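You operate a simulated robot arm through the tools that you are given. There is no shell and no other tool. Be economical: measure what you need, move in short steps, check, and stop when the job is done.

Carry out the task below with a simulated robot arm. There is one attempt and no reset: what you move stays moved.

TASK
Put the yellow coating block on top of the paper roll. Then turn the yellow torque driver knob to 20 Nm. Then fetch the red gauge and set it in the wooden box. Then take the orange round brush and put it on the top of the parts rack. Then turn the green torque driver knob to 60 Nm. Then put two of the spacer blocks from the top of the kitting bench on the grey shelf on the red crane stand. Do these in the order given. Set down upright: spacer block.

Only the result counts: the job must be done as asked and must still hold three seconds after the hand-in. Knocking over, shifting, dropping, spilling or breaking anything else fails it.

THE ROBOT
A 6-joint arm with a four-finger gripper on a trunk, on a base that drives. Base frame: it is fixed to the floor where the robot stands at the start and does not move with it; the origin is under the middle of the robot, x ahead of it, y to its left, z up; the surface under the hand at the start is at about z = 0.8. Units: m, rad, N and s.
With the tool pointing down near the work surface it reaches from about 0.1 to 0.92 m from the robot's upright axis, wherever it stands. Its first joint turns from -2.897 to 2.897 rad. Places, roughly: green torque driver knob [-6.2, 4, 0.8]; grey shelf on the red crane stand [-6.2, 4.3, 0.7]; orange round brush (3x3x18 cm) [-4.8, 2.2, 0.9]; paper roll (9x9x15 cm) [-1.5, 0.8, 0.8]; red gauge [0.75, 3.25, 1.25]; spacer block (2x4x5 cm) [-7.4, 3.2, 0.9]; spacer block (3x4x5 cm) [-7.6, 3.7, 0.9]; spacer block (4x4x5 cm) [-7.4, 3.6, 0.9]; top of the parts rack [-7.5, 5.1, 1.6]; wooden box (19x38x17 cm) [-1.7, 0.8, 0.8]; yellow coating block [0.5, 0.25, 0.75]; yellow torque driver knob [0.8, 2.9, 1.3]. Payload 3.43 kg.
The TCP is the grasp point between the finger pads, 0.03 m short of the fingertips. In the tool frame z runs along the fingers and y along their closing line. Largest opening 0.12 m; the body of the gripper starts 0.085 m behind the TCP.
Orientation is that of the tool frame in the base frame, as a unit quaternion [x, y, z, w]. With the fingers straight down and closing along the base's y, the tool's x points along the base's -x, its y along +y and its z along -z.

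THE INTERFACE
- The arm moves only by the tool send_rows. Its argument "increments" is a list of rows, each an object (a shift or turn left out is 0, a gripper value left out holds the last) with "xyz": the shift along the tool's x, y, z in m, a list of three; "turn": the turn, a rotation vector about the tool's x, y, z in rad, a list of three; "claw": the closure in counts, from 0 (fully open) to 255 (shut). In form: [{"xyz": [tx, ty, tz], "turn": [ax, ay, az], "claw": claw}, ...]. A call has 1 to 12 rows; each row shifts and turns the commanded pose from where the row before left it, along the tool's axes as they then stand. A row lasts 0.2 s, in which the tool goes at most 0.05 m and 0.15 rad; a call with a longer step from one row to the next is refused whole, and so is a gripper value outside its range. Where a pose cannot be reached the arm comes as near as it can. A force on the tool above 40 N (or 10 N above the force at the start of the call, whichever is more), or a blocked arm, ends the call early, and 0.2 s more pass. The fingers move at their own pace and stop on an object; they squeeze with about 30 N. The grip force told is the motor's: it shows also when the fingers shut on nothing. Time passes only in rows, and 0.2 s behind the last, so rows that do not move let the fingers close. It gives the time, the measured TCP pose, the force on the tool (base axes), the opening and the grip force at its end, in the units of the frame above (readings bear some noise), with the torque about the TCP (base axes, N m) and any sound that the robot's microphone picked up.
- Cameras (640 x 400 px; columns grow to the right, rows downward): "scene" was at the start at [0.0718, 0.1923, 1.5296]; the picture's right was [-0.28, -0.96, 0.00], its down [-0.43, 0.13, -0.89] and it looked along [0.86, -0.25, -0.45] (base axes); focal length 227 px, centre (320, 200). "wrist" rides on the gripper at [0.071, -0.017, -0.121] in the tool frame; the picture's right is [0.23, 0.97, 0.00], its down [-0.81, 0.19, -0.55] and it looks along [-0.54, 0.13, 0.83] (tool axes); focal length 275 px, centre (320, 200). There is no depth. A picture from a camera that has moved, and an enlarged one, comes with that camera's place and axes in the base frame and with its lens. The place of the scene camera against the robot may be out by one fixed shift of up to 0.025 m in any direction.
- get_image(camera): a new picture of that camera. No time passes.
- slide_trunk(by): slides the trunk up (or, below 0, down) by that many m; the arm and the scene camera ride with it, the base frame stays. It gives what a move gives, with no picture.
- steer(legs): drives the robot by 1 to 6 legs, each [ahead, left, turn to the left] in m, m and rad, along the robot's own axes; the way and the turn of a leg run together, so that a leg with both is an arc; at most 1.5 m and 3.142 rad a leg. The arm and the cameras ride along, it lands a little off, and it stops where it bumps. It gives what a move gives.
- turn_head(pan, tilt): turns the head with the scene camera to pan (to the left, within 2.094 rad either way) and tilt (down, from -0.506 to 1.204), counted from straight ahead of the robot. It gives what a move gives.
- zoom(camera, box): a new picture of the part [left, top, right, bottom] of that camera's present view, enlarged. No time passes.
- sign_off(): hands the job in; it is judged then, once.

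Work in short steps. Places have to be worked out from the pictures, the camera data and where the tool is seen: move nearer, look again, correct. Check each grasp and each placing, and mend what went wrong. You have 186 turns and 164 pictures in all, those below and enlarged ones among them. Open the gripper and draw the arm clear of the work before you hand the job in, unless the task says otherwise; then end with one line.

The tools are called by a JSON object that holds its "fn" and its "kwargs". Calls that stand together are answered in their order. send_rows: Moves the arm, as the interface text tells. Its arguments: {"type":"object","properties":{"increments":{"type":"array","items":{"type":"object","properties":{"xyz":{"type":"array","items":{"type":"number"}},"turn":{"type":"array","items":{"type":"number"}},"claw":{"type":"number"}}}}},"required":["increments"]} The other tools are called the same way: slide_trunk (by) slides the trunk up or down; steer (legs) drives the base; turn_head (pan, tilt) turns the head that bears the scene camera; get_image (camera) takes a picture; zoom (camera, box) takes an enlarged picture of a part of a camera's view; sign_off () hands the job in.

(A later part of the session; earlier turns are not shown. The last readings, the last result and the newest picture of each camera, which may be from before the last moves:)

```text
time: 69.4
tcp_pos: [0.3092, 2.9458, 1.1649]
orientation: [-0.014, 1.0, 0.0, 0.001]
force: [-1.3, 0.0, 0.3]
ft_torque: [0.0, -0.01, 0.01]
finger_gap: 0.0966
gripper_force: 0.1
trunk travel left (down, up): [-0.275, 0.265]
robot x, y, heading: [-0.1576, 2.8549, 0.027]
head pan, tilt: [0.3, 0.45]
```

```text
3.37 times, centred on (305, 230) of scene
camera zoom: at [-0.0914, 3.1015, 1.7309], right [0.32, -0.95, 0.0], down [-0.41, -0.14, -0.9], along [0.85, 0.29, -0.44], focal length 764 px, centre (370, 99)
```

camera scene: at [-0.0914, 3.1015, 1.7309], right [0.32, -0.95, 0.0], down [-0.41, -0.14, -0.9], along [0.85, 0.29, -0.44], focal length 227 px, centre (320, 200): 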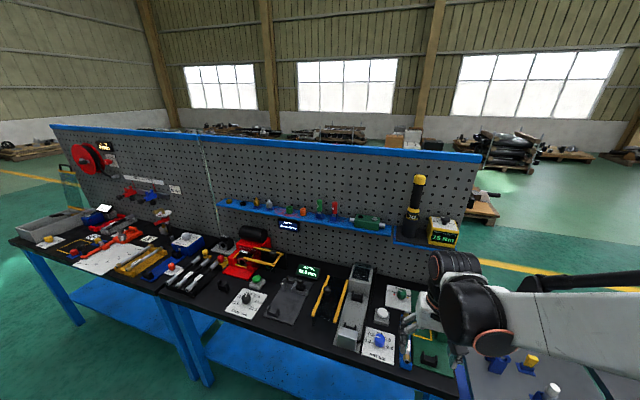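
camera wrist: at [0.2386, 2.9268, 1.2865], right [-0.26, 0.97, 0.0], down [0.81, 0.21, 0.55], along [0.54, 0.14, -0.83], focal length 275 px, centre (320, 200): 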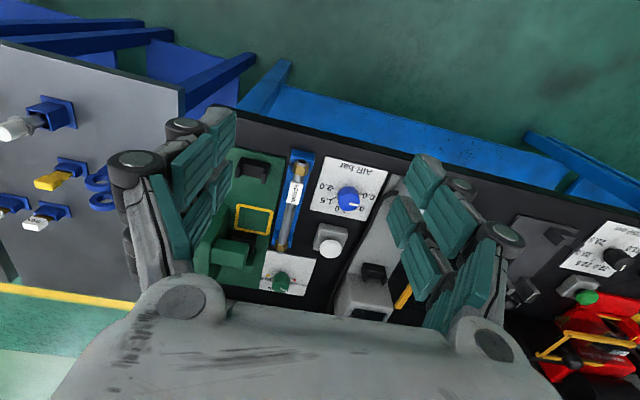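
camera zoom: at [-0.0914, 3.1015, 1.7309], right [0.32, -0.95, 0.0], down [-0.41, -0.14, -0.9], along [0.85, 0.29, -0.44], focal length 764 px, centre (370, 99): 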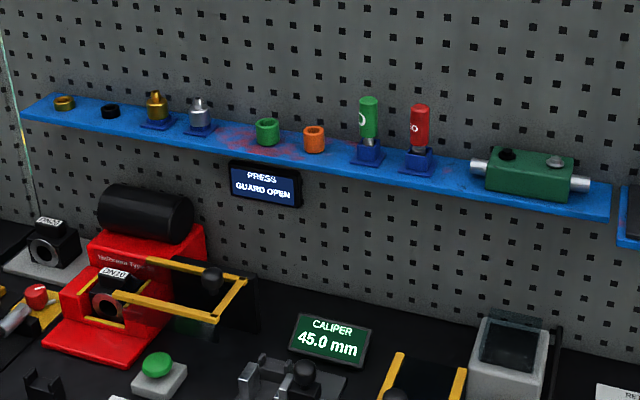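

The knob is the black grip on the yellow box (now at 15 Nm), with a vertical axis, at about (0.73, 2.90, 1.3). I raise the trunk, drive 0.14 m closer and look from above.

{"fn": "slide_trunk", "kwargs": {"by": 0.24}}

{"fn": "steer", "kwargs": {"legs": [[0.14, 0, -0.027]]}}

{"fn": "send_rows", "kwargs": {"increments": [{"xyz": [-0.045, 0, 0]}, {"xyz": [-0.045, 0, 0]}, {"xyz": [-0.03, 0, 0]}, {}]}}

{"fn": "get_image", "kwargs": {"camera": "wrist"}}

{"fn": "get_image", "kwargs": {"camera": "scene"}}

```text
time: 71.9
tcp_pos: [0.3093, 2.9448, 1.4043]
orientation: [-0.014, 1.0, 0.0, 0.001]
force: [0.1, 0.5, -0.2]
ft_torque: [0.04, -0.01, -0.01]
finger_gap: 0.0965
gripper_force: 0.1
trunk travel left (down, up): [-0.515, 0.025]
robot x, y, heading: [-0.1584, 2.8538, 0.026]
head pan, tilt: [0.3, 0.45]
```

```text
time: 73.3
tcp_pos: [0.4581, 2.9338, 1.4031]
orientation: [0.002, 1.0, 0.0, 0.001]
force: [0.2, 0.1, -1.1]
ft_torque: [0.01, 0.07, 0.02]
finger_gap: 0.0964
gripper_force: 0.1
trunk travel left (down, up): [-0.515, 0.025]
robot x, y, heading: [-0.0164, 2.8528, -0.004]
head pan, tilt: [0.3, 0.45]
```

```text
time: 74.3
tcp_pos: [0.5739, 2.9346, 1.4021]
orientation: [0.001, 1.0, -0.001, 0.0]
force: [-0.6, 0.2, -0.6]
ft_torque: [0.02, -0.01, -0.02]
finger_gap: 0.0963
gripper_force: 0.1
trunk travel left (down, up): [-0.515, 0.025]
robot x, y, heading: [-0.0137, 2.854, -0.004]
head pan, tilt: [0.3, 0.45]
```

```text
125 pictures are left
camera wrist: at [0.5027, 2.9185, 1.5238], right [-0.23, 0.97, 0.0], down [0.81, 0.19, 0.55], along [0.54, 0.12, -0.83], focal length 275 px, centre (320, 200)
```

wrist: 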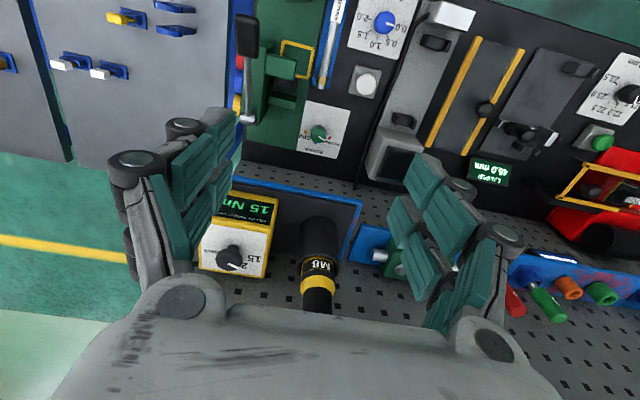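

```text
124 pictures are left
camera scene: at [0.0571, 3.1012, 1.9709], right [0.29, -0.96, 0.0], down [-0.42, -0.13, -0.9], along [0.86, 0.26, -0.43], focal length 227 px, centre (320, 200)
```

scene: 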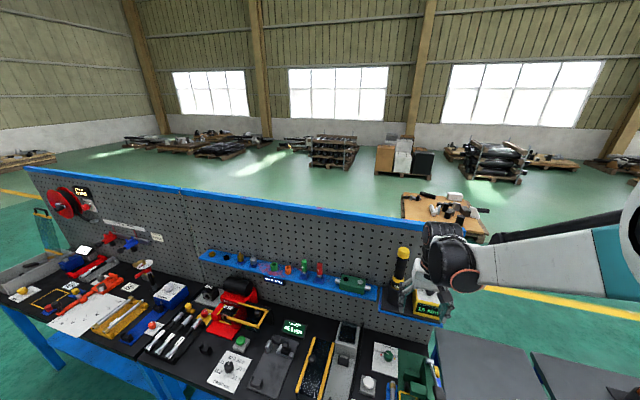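

The knob shows at about (0.75-0.8, 2.865), with the tall driver close by on its +y side. I rise a little and move nearer so the dial can be read from above.

{"fn": "send_rows", "kwargs": {"increments": [{"xyz": [-0.02, -0.03, -0.03]}, {"xyz": [-0.03, -0.03, -0.02]}, {"xyz": [-0.02, -0.01, 0]}, {}]}}

{"fn": "get_image", "kwargs": {"camera": "wrist"}}

{"fn": "zoom", "kwargs": {"camera": "scene", "box": [360, 200, 488, 340]}}

```text
time: 75.3
tcp_pos: [0.6449, 2.8641, 1.4545]
orientation: [0.002, 1.0, 0.001, 0.001]
force: [0.0, 0.2, -0.2]
ft_torque: [0.01, 0.0, 0.03]
finger_gap: 0.0963
gripper_force: 0.1
trunk travel left (down, up): [-0.515, 0.025]
robot x, y, heading: [-0.013, 2.8541, -0.006]
head pan, tilt: [0.3, 0.45]
```

```text
123 pictures are left
camera wrist: at [0.574, 2.8482, 1.5763], right [-0.23, 0.97, 0.0], down [0.81, 0.19, 0.55], along [0.54, 0.12, -0.83], focal length 275 px, centre (320, 200)
```

wrist: 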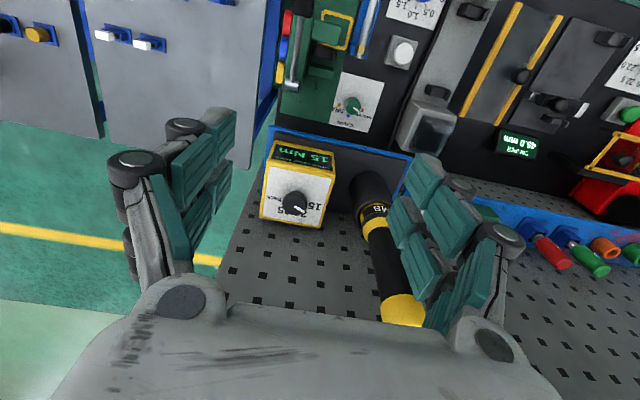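

```text
2.86 times, centred on (424, 270) of scene
camera zoom: at [0.0581, 3.1017, 1.9708], right [0.29, -0.96, 0.0], down [-0.42, -0.13, -0.9], along [0.86, 0.26, -0.44], focal length 648 px, centre (23, 0)
```

zoom: 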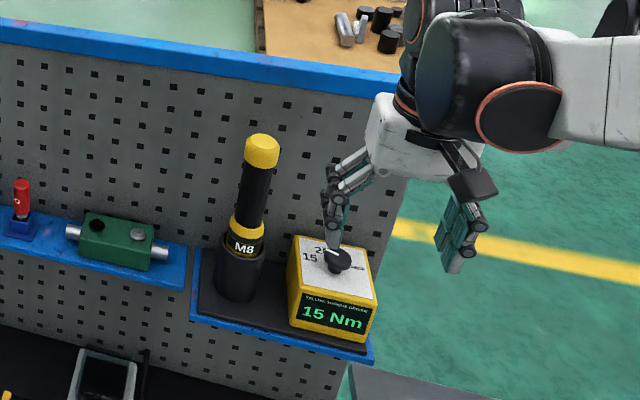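

The knob is at about (0.782, 2.861, 1.27) and the driver's top at about (0.81, 2.99, 1.40), so a narrow opening keeps clear of it. I zoom to read the dial layout.

{"fn": "zoom", "kwargs": {"camera": "wrist", "box": [250, 130, 346, 240]}}

{"fn": "zoom", "kwargs": {"camera": "scene", "box": [415, 275, 455, 325]}}

```text
3.64 times, centred on (298, 185) of wrist
camera zoom: at [0.574, 2.8482, 1.5763], right [-0.23, 0.97, 0.0], down [0.81, 0.19, 0.55], along [0.54, 0.12, -0.83], focal length 1001 px, centre (400, 254)
```

zoom: 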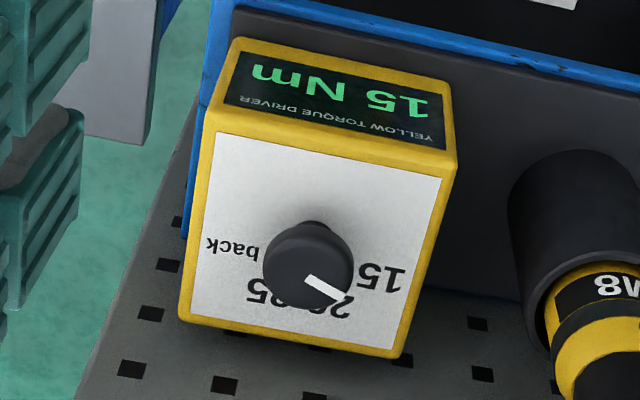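

```text
8.00 times, centred on (435, 300) of scene
camera zoom: at [0.0581, 3.1017, 1.9708], right [0.29, -0.96, 0.0], down [-0.42, -0.13, -0.9], along [0.86, 0.26, -0.44], focal length 1814 px, centre (-600, -600)
```

zoom: 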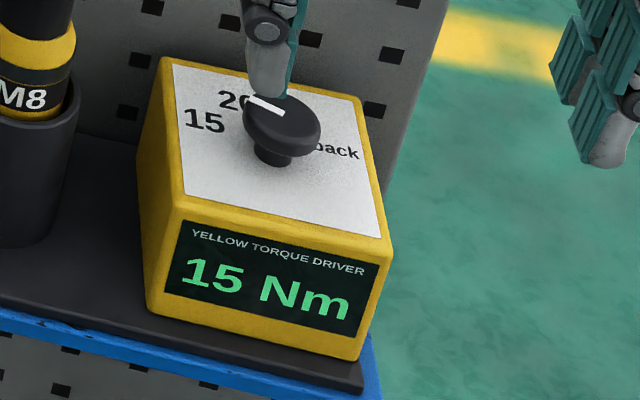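

Clockwise seen from above goes 15 → 20 → 25 → back, with steps of about 45°. I close to roughly 6 cm and move above the knob for centring.

{"fn": "send_rows", "kwargs": {"increments": [{"xyz": [-0.045, -0.001, 0], "claw": 128}, {"xyz": [-0.045, 0, 0]}, {"xyz": [-0.045, -0.001, 0]}, {"xyz": [0, 0, 0.04]}, {"xyz": [0, 0, 0.04]}, {}]}}

{"fn": "get_image", "kwargs": {"camera": "wrist"}}

{"fn": "zoom", "kwargs": {"camera": "scene", "box": [380, 215, 476, 335]}}

```text
time: 76.7
tcp_pos: [0.78, 2.8618, 1.3738]
orientation: [0.003, 1.0, 0.0, 0.001]
force: [-0.4, -0.2, -0.4]
ft_torque: [0.0, -0.05, 0.01]
finger_gap: 0.0596
gripper_force: 0.0
trunk travel left (down, up): [-0.515, 0.025]
robot x, y, heading: [-0.0136, 2.8604, -0.002]
head pan, tilt: [0.3, 0.45]
```

```text
119 pictures are left
camera wrist: at [0.7081, 2.8447, 1.4955], right [-0.23, 0.97, 0.0], down [0.81, 0.19, 0.55], along [0.54, 0.12, -0.83], focal length 275 px, centre (320, 200)
```

wrist: 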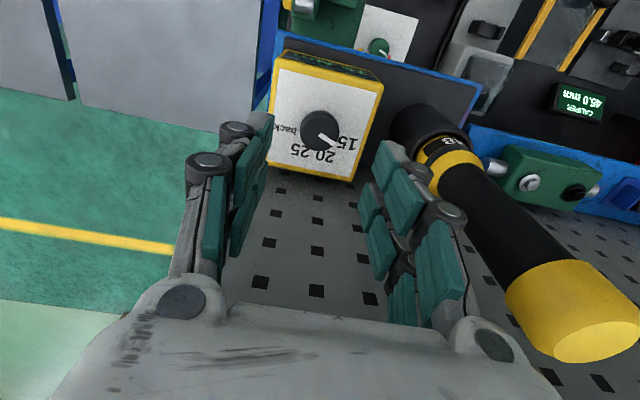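

```text
3.33 times, centred on (428, 275) of scene
camera zoom: at [0.0568, 3.1014, 1.971], right [0.29, -0.96, 0.0], down [-0.42, -0.13, -0.9], along [0.86, 0.26, -0.43], focal length 756 px, centre (-40, -50)
```

zoom: 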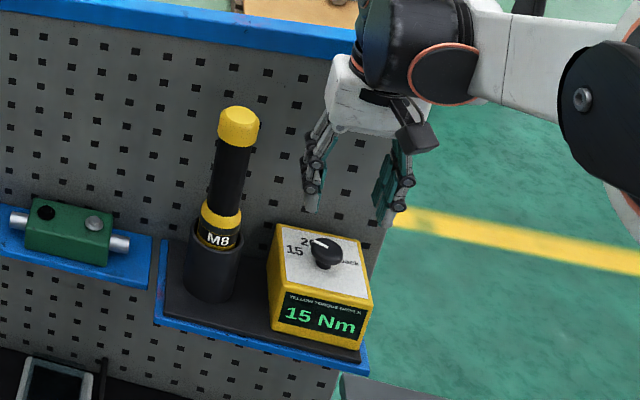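

The knob is centred within 5 mm at (0.785, 2.861). I come down to TCP z ≈ 1.29 with the fingers around the knob head.

{"fn": "send_rows", "kwargs": {"increments": [{"xyz": [-0.005, -0.001, 0.03]}, {"xyz": [0, 0, 0.03]}, {"xyz": [0, 0, 0.02]}, {}]}}

{"fn": "get_image", "kwargs": {"camera": "wrist"}}

{"fn": "zoom", "kwargs": {"camera": "scene", "box": [380, 215, 476, 335]}}

```text
time: 77.7
tcp_pos: [0.7844, 2.8584, 1.2933]
orientation: [0.002, 1.0, 0.0, 0.0]
force: [-0.4, 0.3, 1.1]
ft_torque: [-0.01, -0.01, -0.03]
finger_gap: 0.0595
gripper_force: 0.1
trunk travel left (down, up): [-0.515, 0.025]
robot x, y, heading: [-0.0111, 2.8528, -0.003]
head pan, tilt: [0.3, 0.45]
```

```text
117 pictures are left
camera wrist: at [0.7128, 2.8422, 1.4156], right [-0.23, 0.97, 0.0], down [0.81, 0.19, 0.55], along [0.54, 0.12, -0.83], focal length 275 px, centre (320, 200)
```

wrist: 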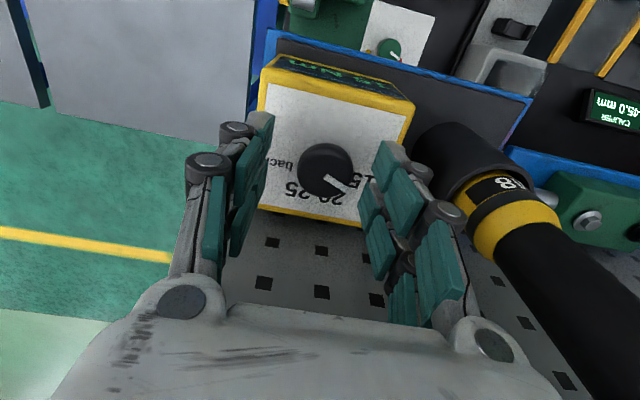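

```text
3.33 times, centred on (428, 275) of scene
camera zoom: at [0.0578, 3.1013, 1.9709], right [0.29, -0.96, 0.0], down [-0.42, -0.13, -0.9], along [0.86, 0.26, -0.43], focal length 756 px, centre (-40, -50)
```

zoom: 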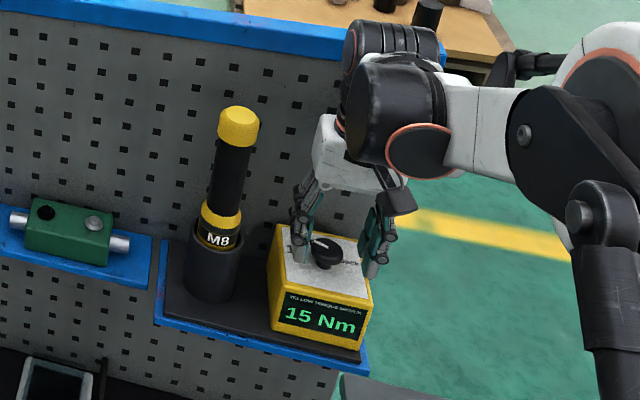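

The tips are just above the knob head. I go 10 mm lower and close on it.

{"fn": "send_rows", "kwargs": {"increments": [{"xyz": [0, 0.002, 0.005]}, {"xyz": [0, 0, 0.005]}, {"claw": 180}, {}, {"claw": 255}, {}, {}]}}

{"fn": "get_image", "kwargs": {"camera": "wrist"}}

```text
time: 79.3
tcp_pos: [0.7859, 2.8625, 1.2835]
orientation: [0.001, 1.0, 0.0, 0.0]
force: [-1.6, 3.6, -1.2]
ft_torque: [0.11, 0.08, 0.0]
finger_gap: 0.0321
gripper_force: 45.1
trunk travel left (down, up): [-0.515, 0.025]
robot x, y, heading: [-0.0149, 2.8566, 0.002]
head pan, tilt: [0.3, 0.45]
```

```text
115 pictures are left
camera wrist: at [0.7138, 2.8461, 1.4054], right [-0.23, 0.97, 0.0], down [0.81, 0.19, 0.55], along [0.54, 0.12, -0.83], focal length 275 px, centre (320, 200)
```

wrist: 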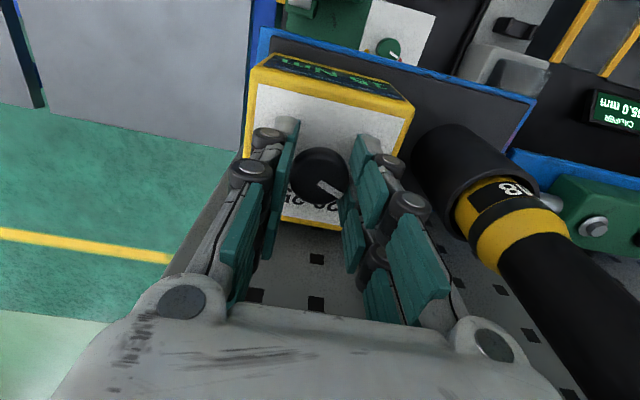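

The knob is gripped (3.2 cm). I turn it clockwise by 0.6 rad and check the display.

{"fn": "send_rows", "kwargs": {"increments": [{"turn": [0, 0, 0.14]}, {"turn": [0, 0, 0.14]}, {"turn": [0, 0, 0.14]}, {"turn": [0, 0, 0.14]}, {}]}}

{"fn": "zoom", "kwargs": {"camera": "wrist", "box": [200, 40, 480, 240]}}

{"fn": "zoom", "kwargs": {"camera": "scene", "box": [380, 215, 476, 335]}}

```text
time: 80.5
tcp_pos: [0.7854, 2.864, 1.2834]
orientation: [0.279, 0.96, -0.002, 0.0]
force: [-13.5, 13.2, -22.0]
ft_torque: [0.39, 0.39, -0.05]
finger_gap: 0.0317
gripper_force: 44.8
trunk travel left (down, up): [-0.515, 0.025]
robot x, y, heading: [-0.0162, 2.8545, -0.005]
head pan, tilt: [0.3, 0.45]
```

```text
2.00 times, centred on (340, 140) of wrist
camera zoom: at [0.7169, 2.8877, 1.4056], right [0.33, 0.95, 0.0], down [0.79, -0.27, 0.55], along [0.52, -0.18, -0.83], focal length 551 px, centre (280, 320)
```

zoom: 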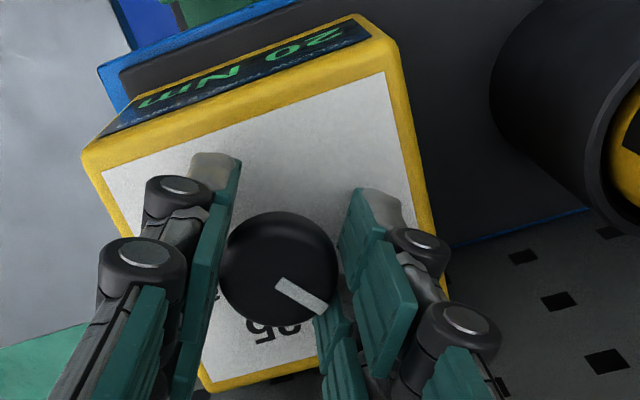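

```text
3.33 times, centred on (428, 275) of scene
camera zoom: at [0.059, 3.1039, 1.9704], right [0.29, -0.96, 0.0], down [-0.42, -0.13, -0.9], along [0.86, 0.26, -0.44], focal length 756 px, centre (-40, -50)
```

zoom: 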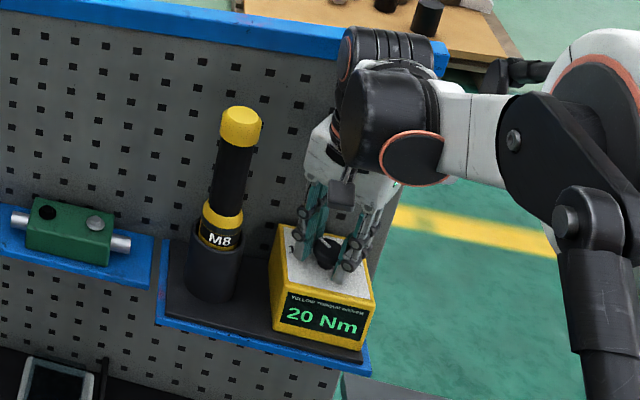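

The display now reads 20 Nm. I add another 0.1 rad to sit centrally in the detent, then release and rise.

{"fn": "send_rows", "kwargs": {"increments": [{"turn": [0, 0, 0.1]}, {}, {"claw": 128}, {}, {"xyz": [0, 0, -0.03]}, {"xyz": [0, 0, -0.05]}, {"xyz": [0, 0, -0.05]}, {}]}}

{"fn": "zoom", "kwargs": {"camera": "scene", "box": [380, 215, 476, 335]}}

{"fn": "get_image", "kwargs": {"camera": "wrist"}}

```text
time: 82.3
tcp_pos: [0.7869, 2.861, 1.4157]
orientation: [0.325, 0.946, 0.001, 0.0]
force: [0.2, -0.6, 0.2]
ft_torque: [0.0, 0.0, 0.01]
finger_gap: 0.0599
gripper_force: 0.1
trunk travel left (down, up): [-0.515, 0.025]
robot x, y, heading: [-0.0149, 2.8532, -0.007]
head pan, tilt: [0.3, 0.45]
```

```text
3.33 times, centred on (428, 275) of scene
camera zoom: at [0.0602, 3.1011, 1.9707], right [0.29, -0.96, 0.0], down [-0.42, -0.13, -0.9], along [0.86, 0.26, -0.44], focal length 756 px, centre (-40, -50)
```

zoom: 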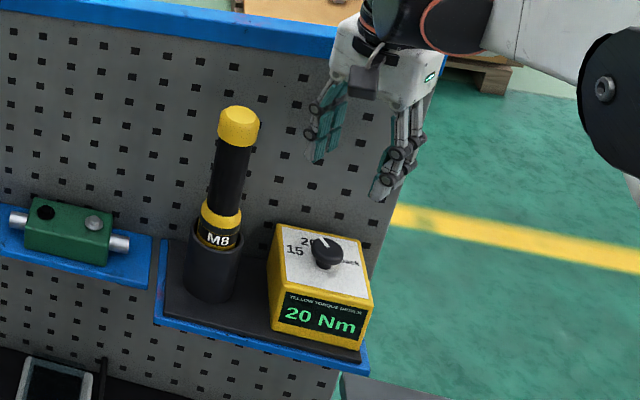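

```text
111 pictures are left
camera wrist: at [0.7206, 2.8923, 1.5375], right [0.42, 0.91, 0.0], down [0.76, -0.35, 0.55], along [0.5, -0.23, -0.83], focal length 275 px, centre (320, 200)
```

wrist: 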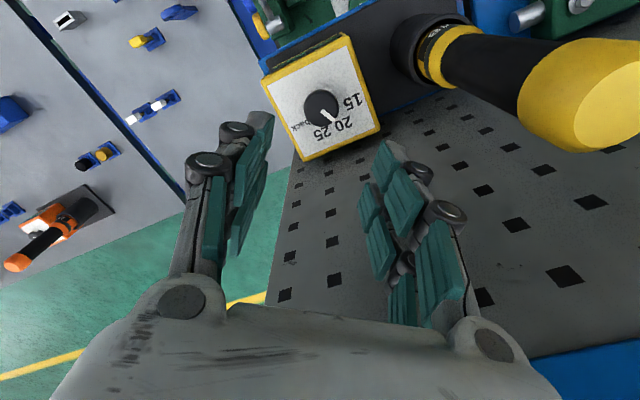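

Step 2 shows 20 Nm and it holds. I rotate the tool back, retract, and then drive left to stand opposite the red gauge at about y ≈ 3.3.

{"fn": "send_rows", "kwargs": {"increments": [{"xyz": [0, 0, -0.01], "turn": [0, 0, -0.132]}, {"xyz": [0, 0, -0.01], "turn": [0, 0, -0.132]}, {"xyz": [0, 0, -0.01], "turn": [0, 0, -0.132]}, {"turn": [0, 0, -0.132]}, {"turn": [0, 0, -0.132]}, {"xyz": [0.045, 0, 0]}, {"xyz": [0.045, 0, 0]}, {"xyz": [0.045, 0, 0]}, {"xyz": [0.045, 0, 0]}, {"xyz": [0.045, 0, 0]}, {"xyz": [0.045, 0, 0]}, {}]}}

{"fn": "steer", "kwargs": {"legs": [[0, 0.35, 0]]}}

{"fn": "get_image", "kwargs": {"camera": "wrist"}}

{"fn": "get_image", "kwargs": {"camera": "scene"}}

```text
time: 84.9
tcp_pos: [0.5167, 2.8609, 1.4462]
orientation: [0.002, 1.0, -0.001, 0.0]
force: [0.6, -0.1, -0.3]
ft_torque: [0.01, 0.03, -0.01]
finger_gap: 0.0599
gripper_force: 0.0
trunk travel left (down, up): [-0.515, 0.025]
robot x, y, heading: [-0.0096, 2.8536, -0.008]
head pan, tilt: [0.3, 0.45]
```

```text
time: 87.1
tcp_pos: [0.5166, 3.2102, 1.4453]
orientation: [0.002, 1.0, -0.001, 0.001]
force: [-0.1, 1.0, 0.4]
ft_torque: [-0.06, 0.04, 0.0]
finger_gap: 0.0598
gripper_force: 0.2
trunk travel left (down, up): [-0.515, 0.025]
robot x, y, heading: [-0.0144, 3.2029, -0.003]
head pan, tilt: [0.3, 0.45]
```

```text
110 pictures are left
camera wrist: at [0.445, 3.1948, 1.5685], right [-0.23, 0.97, 0.0], down [0.81, 0.19, 0.55], along [0.54, 0.12, -0.83], focal length 275 px, centre (320, 200)
```

wrist: 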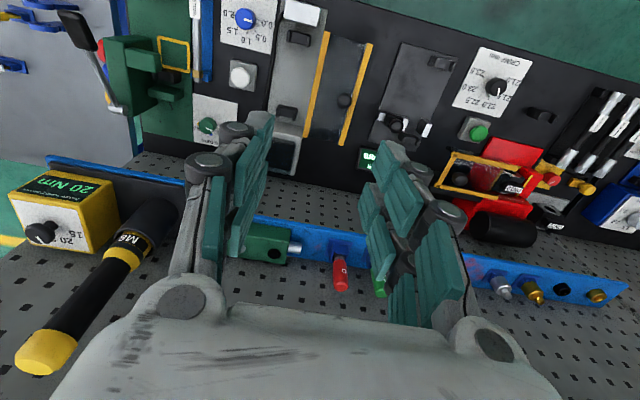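

```text
109 pictures are left
camera scene: at [0.0598, 3.4523, 1.9706], right [0.29, -0.96, 0.0], down [-0.42, -0.13, -0.9], along [0.86, 0.26, -0.44], focal length 227 px, centre (320, 200)
```

scene: 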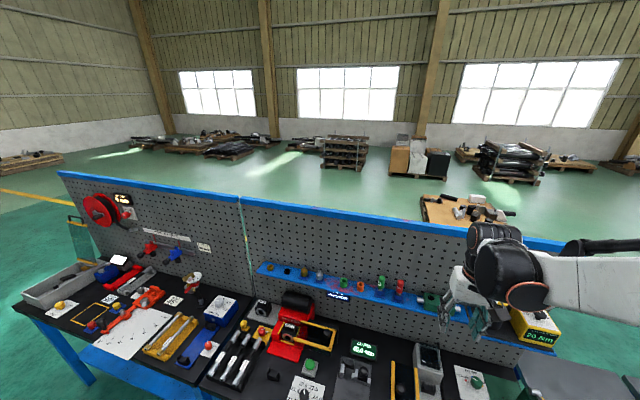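

The red gauge is at about (0.79, 3.305). I move nearer at height to refine.

{"fn": "send_rows", "kwargs": {"increments": [{"xyz": [-0.03, 0.035, 0]}, {"xyz": [-0.035, 0.03, 0]}, {"xyz": [-0.035, 0.03, 0]}, {"xyz": [-0.045, 0, 0.02]}, {"xyz": [-0.045, 0, 0.02]}, {}]}}

{"fn": "get_image", "kwargs": {"camera": "wrist"}}

{"fn": "zoom", "kwargs": {"camera": "scene", "box": [320, 230, 480, 330]}}

```text
time: 88.5
tcp_pos: [0.707, 3.3017, 1.4096]
orientation: [0.002, 1.0, 0.001, 0.0]
force: [-0.2, 0.2, 0.1]
ft_torque: [0.03, -0.04, 0.01]
finger_gap: 0.0599
gripper_force: 0.0
trunk travel left (down, up): [-0.515, 0.025]
robot x, y, heading: [-0.0183, 3.2059, -0.004]
head pan, tilt: [0.3, 0.45]
```

```text
108 pictures are left
camera wrist: at [0.6361, 3.286, 1.5313], right [-0.23, 0.97, 0.0], down [0.81, 0.19, 0.55], along [0.54, 0.13, -0.83], focal length 275 px, centre (320, 200)
```

wrist: 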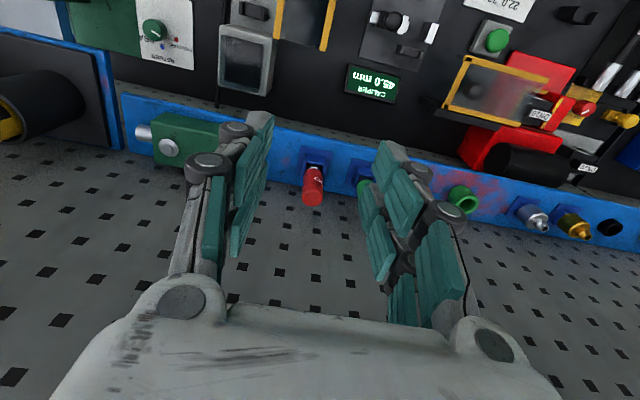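

```text
4.00 times, centred on (400, 280) of scene
camera zoom: at [0.0574, 3.4497, 1.9711], right [0.29, -0.96, 0.0], down [-0.41, -0.13, -0.9], along [0.86, 0.26, -0.43], focal length 907 px, centre (0, -120)
```

zoom: 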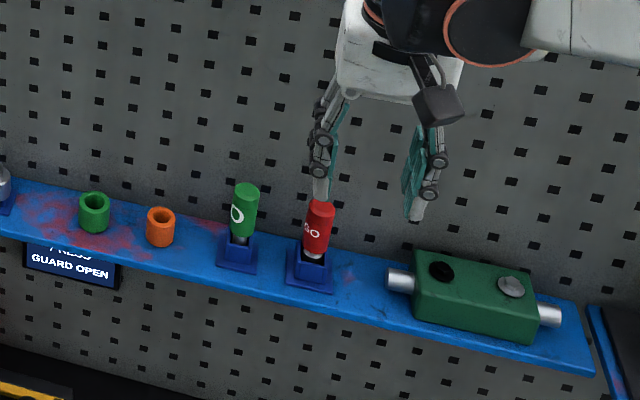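

The gauge's top is at about (0.813, 3.319, 1.258), close to the panel. I tilt the tool 0.35 rad, fingers forward, to keep the wrist clear, and go to a hover point.

{"fn": "send_rows", "kwargs": {"increments": [{"turn": [0, -0.12, 0]}, {"turn": [0, -0.12, 0]}, {"turn": [0, -0.11, 0]}, {"xyz": [-0.02, 0.009, 0.035]}, {"xyz": [-0.02, 0.008, 0.035]}, {"xyz": [0, 0, 0.03]}, {}]}}

{"fn": "get_image", "kwargs": {"camera": "wrist"}}

{"fn": "zoom", "kwargs": {"camera": "scene", "box": [320, 230, 480, 330]}}

```text
time: 90.1
tcp_pos: [0.7772, 3.3209, 1.3281]
orientation: [0.002, 0.985, 0.001, 0.175]
force: [-0.1, 1.3, 0.2]
ft_torque: [0.01, -0.04, 0.01]
finger_gap: 0.0596
gripper_force: 0.0
trunk travel left (down, up): [-0.515, 0.025]
robot x, y, heading: [-0.0131, 3.2051, -0.004]
head pan, tilt: [0.3, 0.45]
```

```text
106 pictures are left
camera wrist: at [0.668, 3.3047, 1.417], right [-0.21, 0.97, -0.08], down [0.57, 0.19, 0.8], along [0.79, 0.12, -0.6], focal length 275 px, centre (320, 200)
```

wrist: 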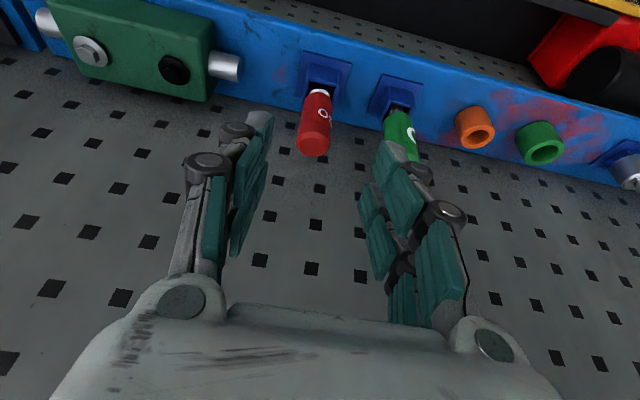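

```text
4.00 times, centred on (400, 280) of scene
camera zoom: at [0.0581, 3.4505, 1.971], right [0.29, -0.96, 0.0], down [-0.42, -0.13, -0.9], along [0.86, 0.26, -0.43], focal length 907 px, centre (0, -120)
```

zoom: 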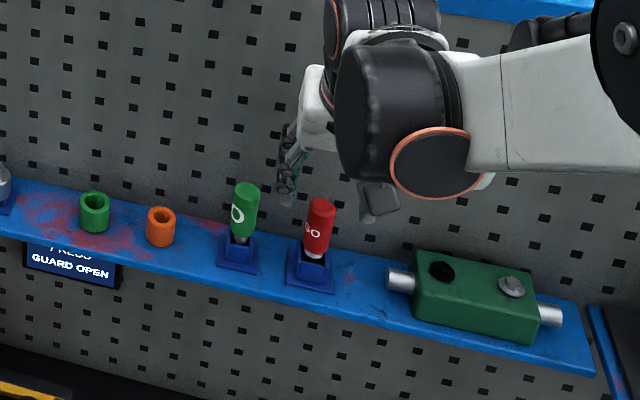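

The gauge is confirmed at about (0.809, 3.317). I narrow the opening so as not to brush the green gauge, and approach along the fingers.

{"fn": "send_rows", "kwargs": {"increments": [{"xyz": [0, -0.003, 0.03], "claw": 160}, {"xyz": [0, -0.001, 0.03]}, {"xyz": [0, 0, 0.02]}, {}]}}

{"fn": "get_image", "kwargs": {"camera": "wrist"}}

```text
time: 91.1
tcp_pos: [0.8048, 3.3184, 1.2507]
orientation: [0.003, 0.985, -0.001, 0.175]
force: [-0.1, 0.0, -0.5]
ft_torque: [-0.01, 0.01, -0.01]
finger_gap: 0.0447
gripper_force: 0.1
trunk travel left (down, up): [-0.515, 0.025]
robot x, y, heading: [-0.0122, 3.2054, -0.002]
head pan, tilt: [0.3, 0.45]
```

```text
104 pictures are left
camera wrist: at [0.6964, 3.302, 1.3412], right [-0.21, 0.97, -0.08], down [0.57, 0.19, 0.8], along [0.79, 0.12, -0.6], focal length 275 px, centre (320, 200)
```

wrist: 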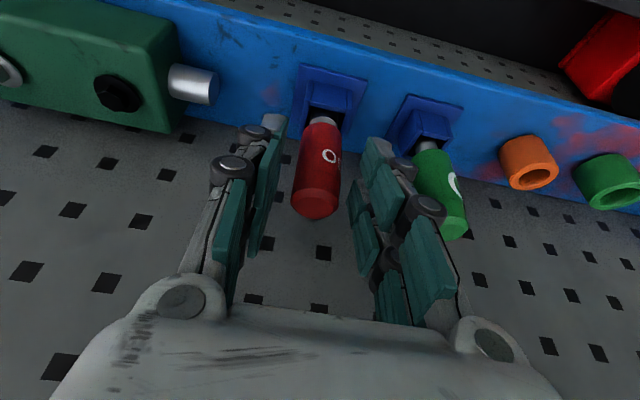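

The red handle is between the fingers. I go 12 mm further, close, then lift straight up.

{"fn": "send_rows", "kwargs": {"increments": [{"xyz": [0, 0, 0.012]}, {"claw": 255}, {}, {}, {"xyz": [-0.0069, 0, -0.0188]}, {"xyz": [-0.0137, 0, -0.0376]}, {"xyz": [-0.0137, 0, -0.0376]}, {}]}}

{"fn": "get_image", "kwargs": {"camera": "wrist"}}

```text
time: 92.9
tcp_pos: [0.8112, 3.3186, 1.3415]
orientation: [0.001, 0.985, -0.001, 0.175]
force: [-0.2, 0.2, -1.6]
ft_torque: [0.0, -0.01, 0.01]
finger_gap: 0.0247
gripper_force: 29.9
trunk travel left (down, up): [-0.515, 0.025]
robot x, y, heading: [-0.0084, 3.2057, -0.008]
head pan, tilt: [0.3, 0.45]
```

```text
103 pictures are left
camera wrist: at [0.7034, 3.3016, 1.4317], right [-0.21, 0.97, -0.08], down [0.57, 0.19, 0.8], along [0.79, 0.12, -0.6], focal length 275 px, centre (320, 200)
```

wrist: 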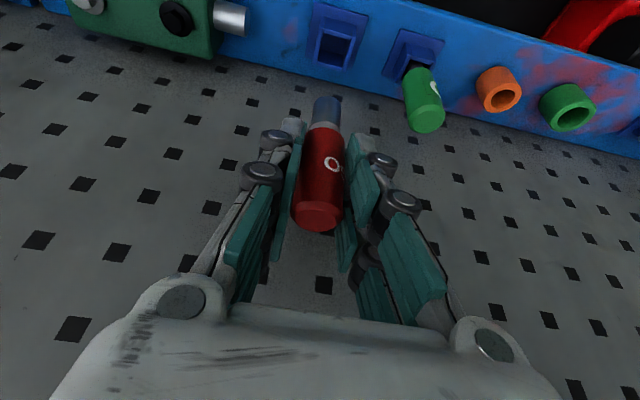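

The gauge is held. I retract from the panel, straighten the tool, and drive back to the south side of the wooden box's bench.

{"fn": "send_rows", "kwargs": {"increments": [{"xyz": [0.04, 0, -0.03]}, {"xyz": [0.04, 0, -0.03]}, {"xyz": [0.045, 0, -0.02]}, {"xyz": [0.045, 0, -0.02]}, {"xyz": [0.045, 0, -0.02]}, {"xyz": [0.045, 0, -0.02]}, {"turn": [0, 0.12, 0]}, {"turn": [0, 0.12, 0]}, {"turn": [0, 0.11, 0]}, {"xyz": [0.04, 0, 0]}, {}]}}

{"fn": "steer", "kwargs": {"legs": [[-0.13, 0, 0], [0, 0, 1.575], [-1.5, 0, 0], [-1.45, 0, 0]]}}

```text
time: 95.3
tcp_pos: [0.482, 3.3197, 1.3794]
orientation: [0.002, 1.0, -0.001, -0.001]
force: [-0.1, -0.1, -1.8]
ft_torque: [0.0, 0.09, 0.02]
finger_gap: 0.0245
gripper_force: 30.0
trunk travel left (down, up): [-0.515, 0.025]
robot x, y, heading: [-0.0132, 3.2054, 0.0]
head pan, tilt: [0.3, 0.45]
```

```text
time: 114.1
tcp_pos: [-0.2814, 0.791, 1.3824]
orientation: [-0.692, 0.722, 0.001, 0.001]
force: [0.2, 0.0, -0.8]
ft_torque: [0.03, -0.01, 0.0]
finger_gap: 0.0248
gripper_force: 29.9
trunk travel left (down, up): [-0.515, 0.025]
robot x, y, heading: [-0.1842, 0.298, 1.528]
head pan, tilt: [0.3, 0.45]
```

I finish the drive to about (-1.6, -0.03) facing +y, lower the trunk and look.

{"fn": "steer", "kwargs": {"legs": [[-0.39, 0, 0.043], [0, 1.41, 0]]}}

{"fn": "slide_trunk", "kwargs": {"by": -0.24}}

{"fn": "turn_head", "kwargs": {"pan": 0.0, "tilt": 0.8}}

{"fn": "get_image", "kwargs": {"camera": "scene"}}

{"fn": "get_image", "kwargs": {"camera": "wrist"}}

```text
time: 123.2
tcp_pos: [-1.7342, 0.3974, 1.3806]
orientation: [0.708, -0.706, 0.001, -0.001]
force: [0.1, -0.7, -1.0]
ft_torque: [-0.01, 0.0, 0.02]
finger_gap: 0.0249
gripper_force: 30.2
trunk travel left (down, up): [-0.515, 0.025]
robot x, y, heading: [-1.6154, -0.0928, 1.575]
head pan, tilt: [0.3, 0.45]
```

```text
time: 125.7
tcp_pos: [-1.7339, 0.3989, 1.142]
orientation: [0.708, -0.706, -0.001, -0.001]
force: [-0.6, 1.0, -1.4]
ft_torque: [-0.01, -0.03, 0.01]
finger_gap: 0.0248
gripper_force: 30.6
trunk travel left (down, up): [-0.275, 0.265]
robot x, y, heading: [-1.6159, -0.0916, 1.576]
head pan, tilt: [0.3, 0.45]
```

```text
time: 126.6
tcp_pos: [-1.7332, 0.3984, 1.1423]
orientation: [0.707, -0.707, -0.001, 0.0]
force: [0.0, 1.2, -2.1]
ft_torque: [0.01, -0.01, 0.02]
finger_gap: 0.025
gripper_force: 30.3
trunk travel left (down, up): [-0.275, 0.265]
robot x, y, heading: [-1.614, -0.0938, 1.574]
head pan, tilt: [0.0, 0.799]
```

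```text
102 pictures are left
camera scene: at [-1.8136, -0.0144, 1.7005], right [1.0, 0.0, 0.0], down [0.0, -0.72, -0.7], along [0.0, 0.7, -0.72], focal length 227 px, centre (320, 200)
```

scene: 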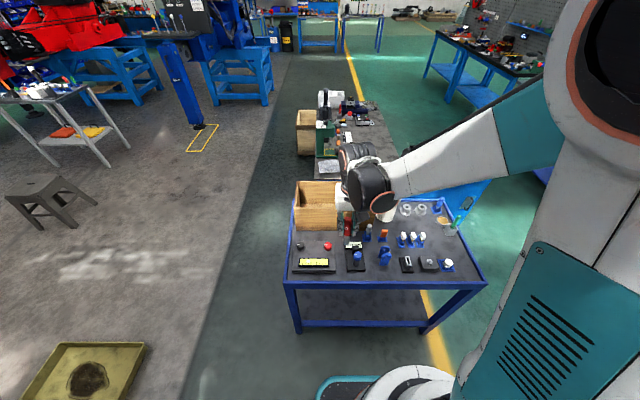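

```text
101 pictures are left
camera wrist: at [-1.7165, 0.3267, 1.2642], right [-0.97, -0.23, 0.0], down [-0.19, 0.81, 0.55], along [-0.13, 0.54, -0.83], focal length 275 px, centre (320, 200)
```

wrist: 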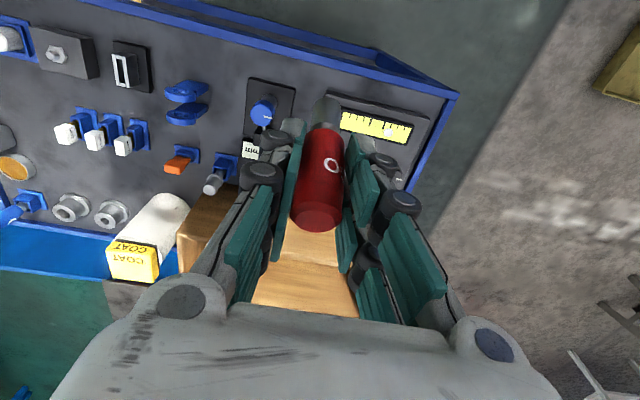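

The block still sits on the roll. I drive 6 cm ahead and move the gauge over the box at a safe height.

{"fn": "steer", "kwargs": {"legs": [[0.06, 0, 0]]}}

{"fn": "send_rows", "kwargs": {"increments": [{"xyz": [-0.045, 0, 0]}, {"xyz": [-0.045, 0, 0]}, {"xyz": [-0.045, 0, 0]}, {"xyz": [-0.045, 0, 0]}, {"xyz": [-0.045, 0, 0]}, {"xyz": [-0.045, 0, 0]}, {"xyz": [-0.045, 0, 0]}, {}]}}

{"fn": "get_image", "kwargs": {"camera": "wrist"}}

{"fn": "zoom", "kwargs": {"camera": "scene", "box": [260, 140, 420, 240]}}

```text
time: 127.5
tcp_pos: [-1.7326, 0.461, 1.1423]
orientation: [0.707, -0.707, 0.0, 0.0]
force: [-0.3, 1.2, -1.8]
ft_torque: [-0.06, 0.03, 0.02]
finger_gap: 0.0246
gripper_force: 29.3
trunk travel left (down, up): [-0.275, 0.265]
robot x, y, heading: [-1.6172, -0.0324, 1.569]
head pan, tilt: [0.0, 0.799]
```

```text
time: 129.3
tcp_pos: [-1.7351, 0.7764, 1.1436]
orientation: [0.707, -0.707, -0.001, -0.001]
force: [0.7, 0.1, -0.6]
ft_torque: [0.01, 0.0, 0.0]
finger_gap: 0.0245
gripper_force: 30.1
trunk travel left (down, up): [-0.275, 0.265]
robot x, y, heading: [-1.62, -0.0305, 1.573]
head pan, tilt: [0.0, 0.799]
```

```text
100 pictures are left
camera wrist: at [-1.717, 0.7045, 1.2655], right [-0.97, -0.23, 0.0], down [-0.19, 0.81, 0.55], along [-0.13, 0.54, -0.83], focal length 275 px, centre (320, 200)
```

wrist: 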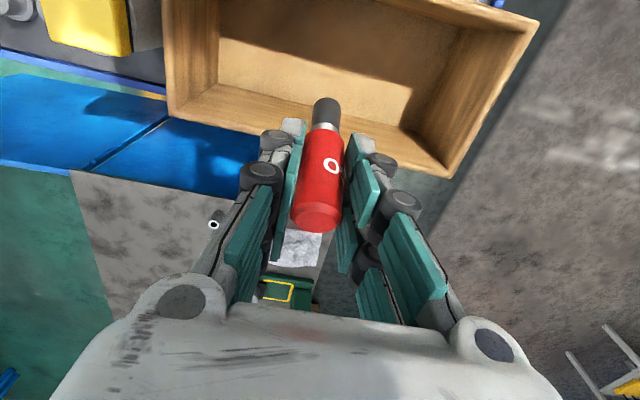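

```text
4.00 times, centred on (340, 190) of scene
camera zoom: at [-1.8135, 0.0469, 1.7005], right [1.0, 0.0, 0.0], down [0.0, -0.72, -0.7], along [0.0, 0.7, -0.72], focal length 907 px, centre (240, 240)
```

zoom: 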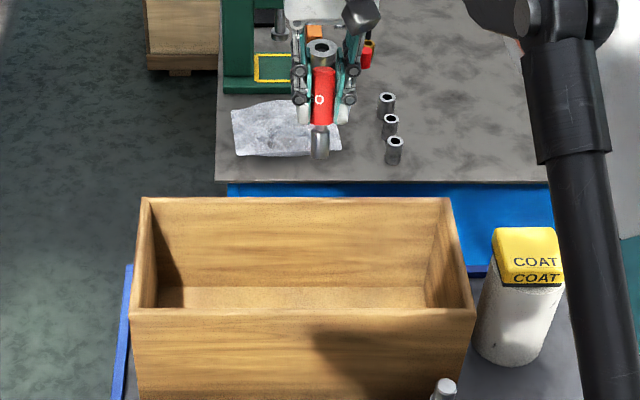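

The box spans about x -1.945 to -1.555 and y 0.65 to 0.845. I move to its centre and descend in stages.

{"fn": "send_rows", "kwargs": {"increments": [{"xyz": [0.026, 0.01, 0.02]}, {"xyz": [0, 0, 0.045]}, {"xyz": [0, 0, 0.045]}, {"xyz": [0, 0, 0.045]}, {"xyz": [0, 0, 0.045]}, {}]}}

{"fn": "get_image", "kwargs": {"camera": "wrist"}}

{"fn": "zoom", "kwargs": {"camera": "scene", "box": [260, 140, 420, 240]}}

```text
time: 130.7
tcp_pos: [-1.7449, 0.7504, 0.9404]
orientation: [-0.707, 0.707, 0.001, 0.0]
force: [0.1, -0.2, -1.0]
ft_torque: [0.03, -0.03, 0.02]
finger_gap: 0.0248
gripper_force: 30.0
trunk travel left (down, up): [-0.275, 0.265]
robot x, y, heading: [-1.6208, -0.0326, 1.566]
head pan, tilt: [0.0, 0.799]
```

```text
98 pictures are left
camera wrist: at [-1.7282, 0.6788, 1.0623], right [-0.97, -0.23, 0.0], down [-0.19, 0.81, 0.55], along [-0.13, 0.54, -0.83], focal length 275 px, centre (320, 200)
```

wrist: 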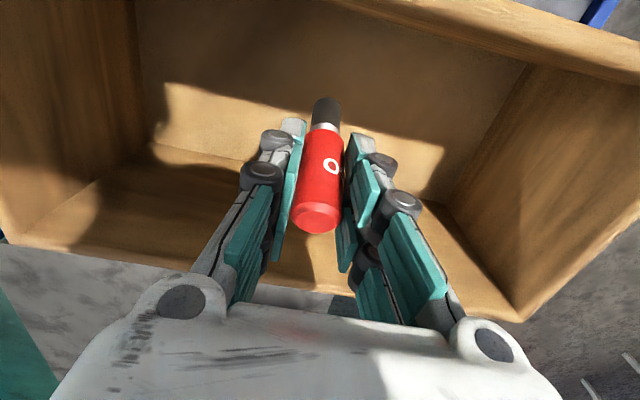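

```text
4.00 times, centred on (340, 190) of scene
camera zoom: at [-1.8136, 0.0471, 1.7005], right [1.0, 0.0, 0.0], down [0.0, -0.72, -0.7], along [0.0, 0.7, -0.72], focal length 907 px, centre (240, 240)
```

zoom: 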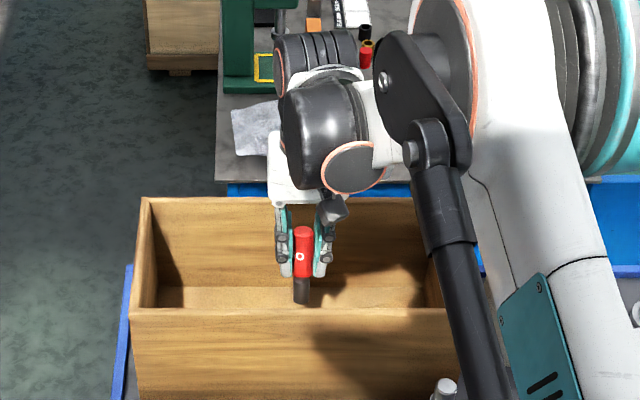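

The gauge is inside the box outline. I lower it to near the floor in steps.

{"fn": "send_rows", "kwargs": {"increments": [{"xyz": [0, 0, 0.03]}, {"xyz": [0, 0, 0.03]}, {"xyz": [0, 0, 0.015]}, {"xyz": [0, 0, 0.008]}, {"xyz": [0, 0, 0.006]}, {"xyz": [0, 0, 0.006]}, {}]}}

{"fn": "get_image", "kwargs": {"camera": "wrist"}}

```text
time: 132.3
tcp_pos: [-1.7436, 0.7493, 0.8466]
orientation: [-0.707, 0.707, 0.0, 0.001]
force: [0.2, 0.9, 1.0]
ft_torque: [0.04, -0.05, 0.01]
finger_gap: 0.0246
gripper_force: 30.0
trunk travel left (down, up): [-0.275, 0.265]
robot x, y, heading: [-1.6139, -0.0282, 1.57]
head pan, tilt: [0.0, 0.799]
```

```text
96 pictures are left
camera wrist: at [-1.7264, 0.6774, 0.9696], right [-0.97, -0.23, 0.0], down [-0.19, 0.81, 0.55], along [-0.13, 0.54, -0.83], focal length 275 px, centre (320, 200)
```

wrist: 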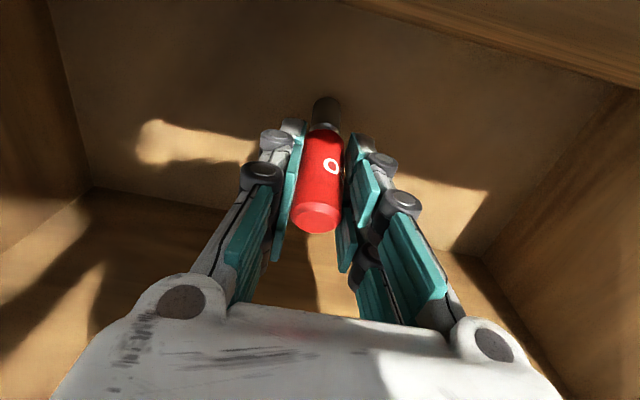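

No contact yet. I shift 1.5 cm toward +y so the wrist camera stays clear of the front wall, and lower a little more.

{"fn": "send_rows", "kwargs": {"increments": [{"xyz": [-0.015, 0, 0]}, {"xyz": [0, 0, 0.006]}, {"xyz": [0, 0, 0.006]}, {"xyz": [0, 0, 0.006]}, {}]}}

```text
time: 133.5
tcp_pos: [-1.7437, 0.7648, 0.831]
orientation: [-0.707, 0.707, 0.002, 0.0]
force: [-0.2, 3.8, 26.8]
ft_torque: [-0.18, -0.04, -0.03]
finger_gap: 0.0245
gripper_force: 30.1
trunk travel left (down, up): [-0.275, 0.265]
robot x, y, heading: [-1.6114, -0.0323, 1.572]
head pan, tilt: [0.0, 0.799]
```

Contact at 27 N: the gauge stands on the box floor. I release it and rise straight up.

{"fn": "send_rows", "kwargs": {"increments": [{"xyz": [0, 0, -0.002]}, {"claw": 150}, {}, {"xyz": [0, 0, -0.03]}, {"xyz": [0, 0, -0.05]}, {"xyz": [0, 0, -0.05]}, {"xyz": [0, 0, -0.05]}, {"xyz": [0, 0, -0.05]}, {"xyz": [0, 0, -0.05]}, {}]}}

{"fn": "get_image", "kwargs": {"camera": "wrist"}}

{"fn": "zoom", "kwargs": {"camera": "scene", "box": [260, 140, 420, 240]}}

```text
time: 135.7
tcp_pos: [-1.7424, 0.767, 1.1172]
orientation: [0.707, -0.707, -0.001, 0.0]
force: [0.1, -0.2, -0.3]
ft_torque: [0.03, 0.01, -0.03]
finger_gap: 0.0493
gripper_force: 0.0
trunk travel left (down, up): [-0.275, 0.265]
robot x, y, heading: [-1.6192, -0.0312, 1.572]
head pan, tilt: [0.0, 0.799]
```

```text
95 pictures are left
camera wrist: at [-1.7263, 0.6956, 1.2393], right [-0.97, -0.23, 0.0], down [-0.19, 0.81, 0.55], along [-0.13, 0.54, -0.83], focal length 275 px, centre (320, 200)
```

wrist: 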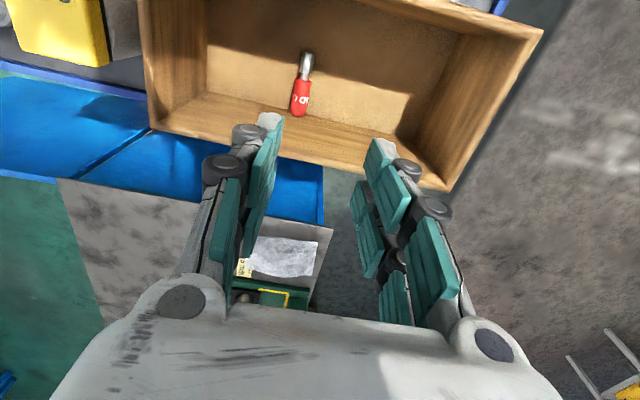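

```text
4.00 times, centred on (340, 190) of scene
camera zoom: at [-1.8136, 0.0472, 1.7003], right [1.0, 0.0, 0.0], down [0.0, -0.72, -0.7], along [0.0, 0.7, -0.72], focal length 907 px, centre (240, 240)
```

zoom: 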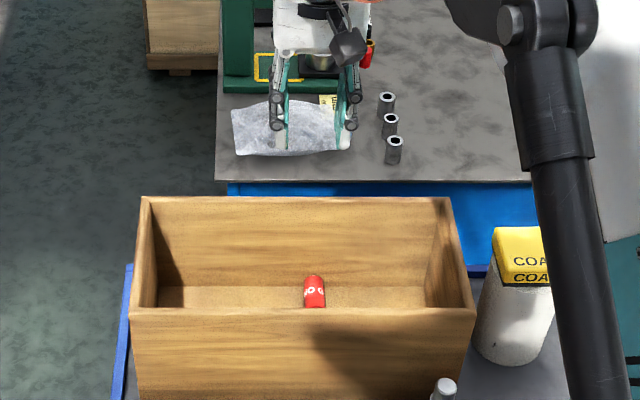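

Step 3 is done: the gauge lies in the box. I retract and look to the west to plan the drive to the brush near (-4.8, 2.2).

{"fn": "send_rows", "kwargs": {"increments": [{"xyz": [0.05, 0, 0]}, {"xyz": [0.05, 0, 0]}, {"xyz": [0.05, 0, 0]}, {"xyz": [0.05, 0, 0]}, {"xyz": [0.05, 0, 0]}, {"xyz": [0.05, 0, 0]}, {}]}}

{"fn": "turn_head", "kwargs": {"pan": 0.9, "tilt": 0.4}}

{"fn": "get_image", "kwargs": {"camera": "scene"}}

{"fn": "turn_head", "kwargs": {"pan": 1.8, "tilt": 0.5}}

{"fn": "get_image", "kwargs": {"camera": "scene"}}

```text
time: 137.3
tcp_pos: [-1.7418, 0.4647, 1.1123]
orientation: [-0.707, 0.707, 0.001, 0.0]
force: [-0.3, -0.3, 0.2]
ft_torque: [0.02, -0.02, 0.02]
finger_gap: 0.0496
gripper_force: 0.2
trunk travel left (down, up): [-0.275, 0.265]
robot x, y, heading: [-1.6167, -0.0334, 1.569]
head pan, tilt: [0.0, 0.799]
```

```text
time: 138.5
tcp_pos: [-1.7424, 0.4635, 1.1107]
orientation: [0.708, -0.707, 0.0, 0.0]
force: [0.0, -0.2, 0.9]
ft_torque: [-0.01, -0.01, -0.02]
finger_gap: 0.0494
gripper_force: 0.1
trunk travel left (down, up): [-0.275, 0.265]
robot x, y, heading: [-1.6167, -0.0327, 1.57]
head pan, tilt: [0.901, 0.4]
```

```text
93 pictures are left
camera scene: at [-1.8861, 0.0238, 1.7355], right [0.62, 0.78, 0.0], down [0.31, -0.24, -0.92], along [-0.72, 0.57, -0.39], focal length 227 px, centre (320, 200)
```

scene: 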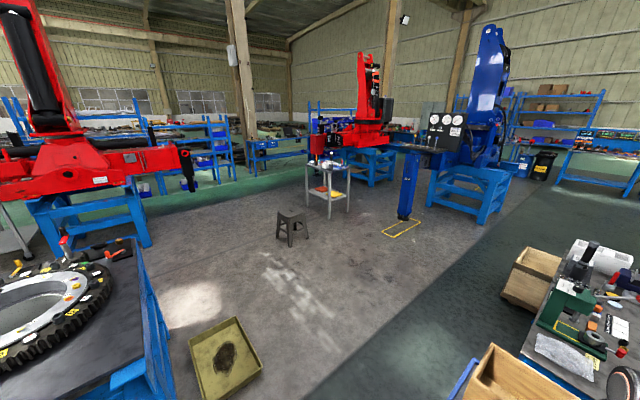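

```text
time: 139.7
tcp_pos: [-1.7431, 0.4647, 1.1109]
orientation: [0.707, -0.707, 0.0, -0.001]
force: [0.7, 0.1, 0.9]
ft_torque: [0.02, -0.03, 0.0]
finger_gap: 0.0494
gripper_force: 0.0
trunk travel left (down, up): [-0.275, 0.265]
robot x, y, heading: [-1.6178, -0.0326, 1.572]
head pan, tilt: [1.799, 0.499]
```

```text
92 pictures are left
camera scene: at [-1.9021, -0.0543, 1.7264], right [-0.23, 0.97, 0.0], down [0.47, 0.11, -0.88], along [-0.86, -0.2, -0.48], focal length 227 px, centre (320, 200)
```

scene: 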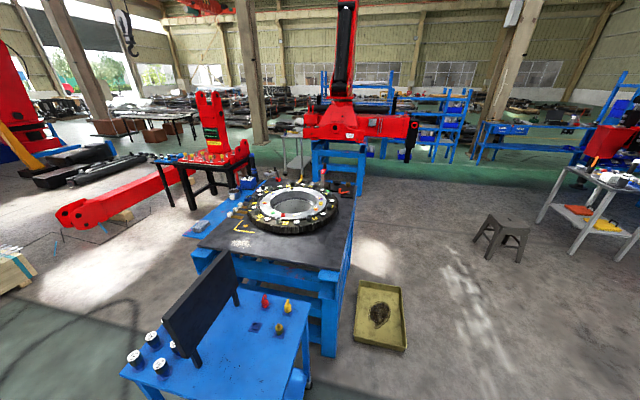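

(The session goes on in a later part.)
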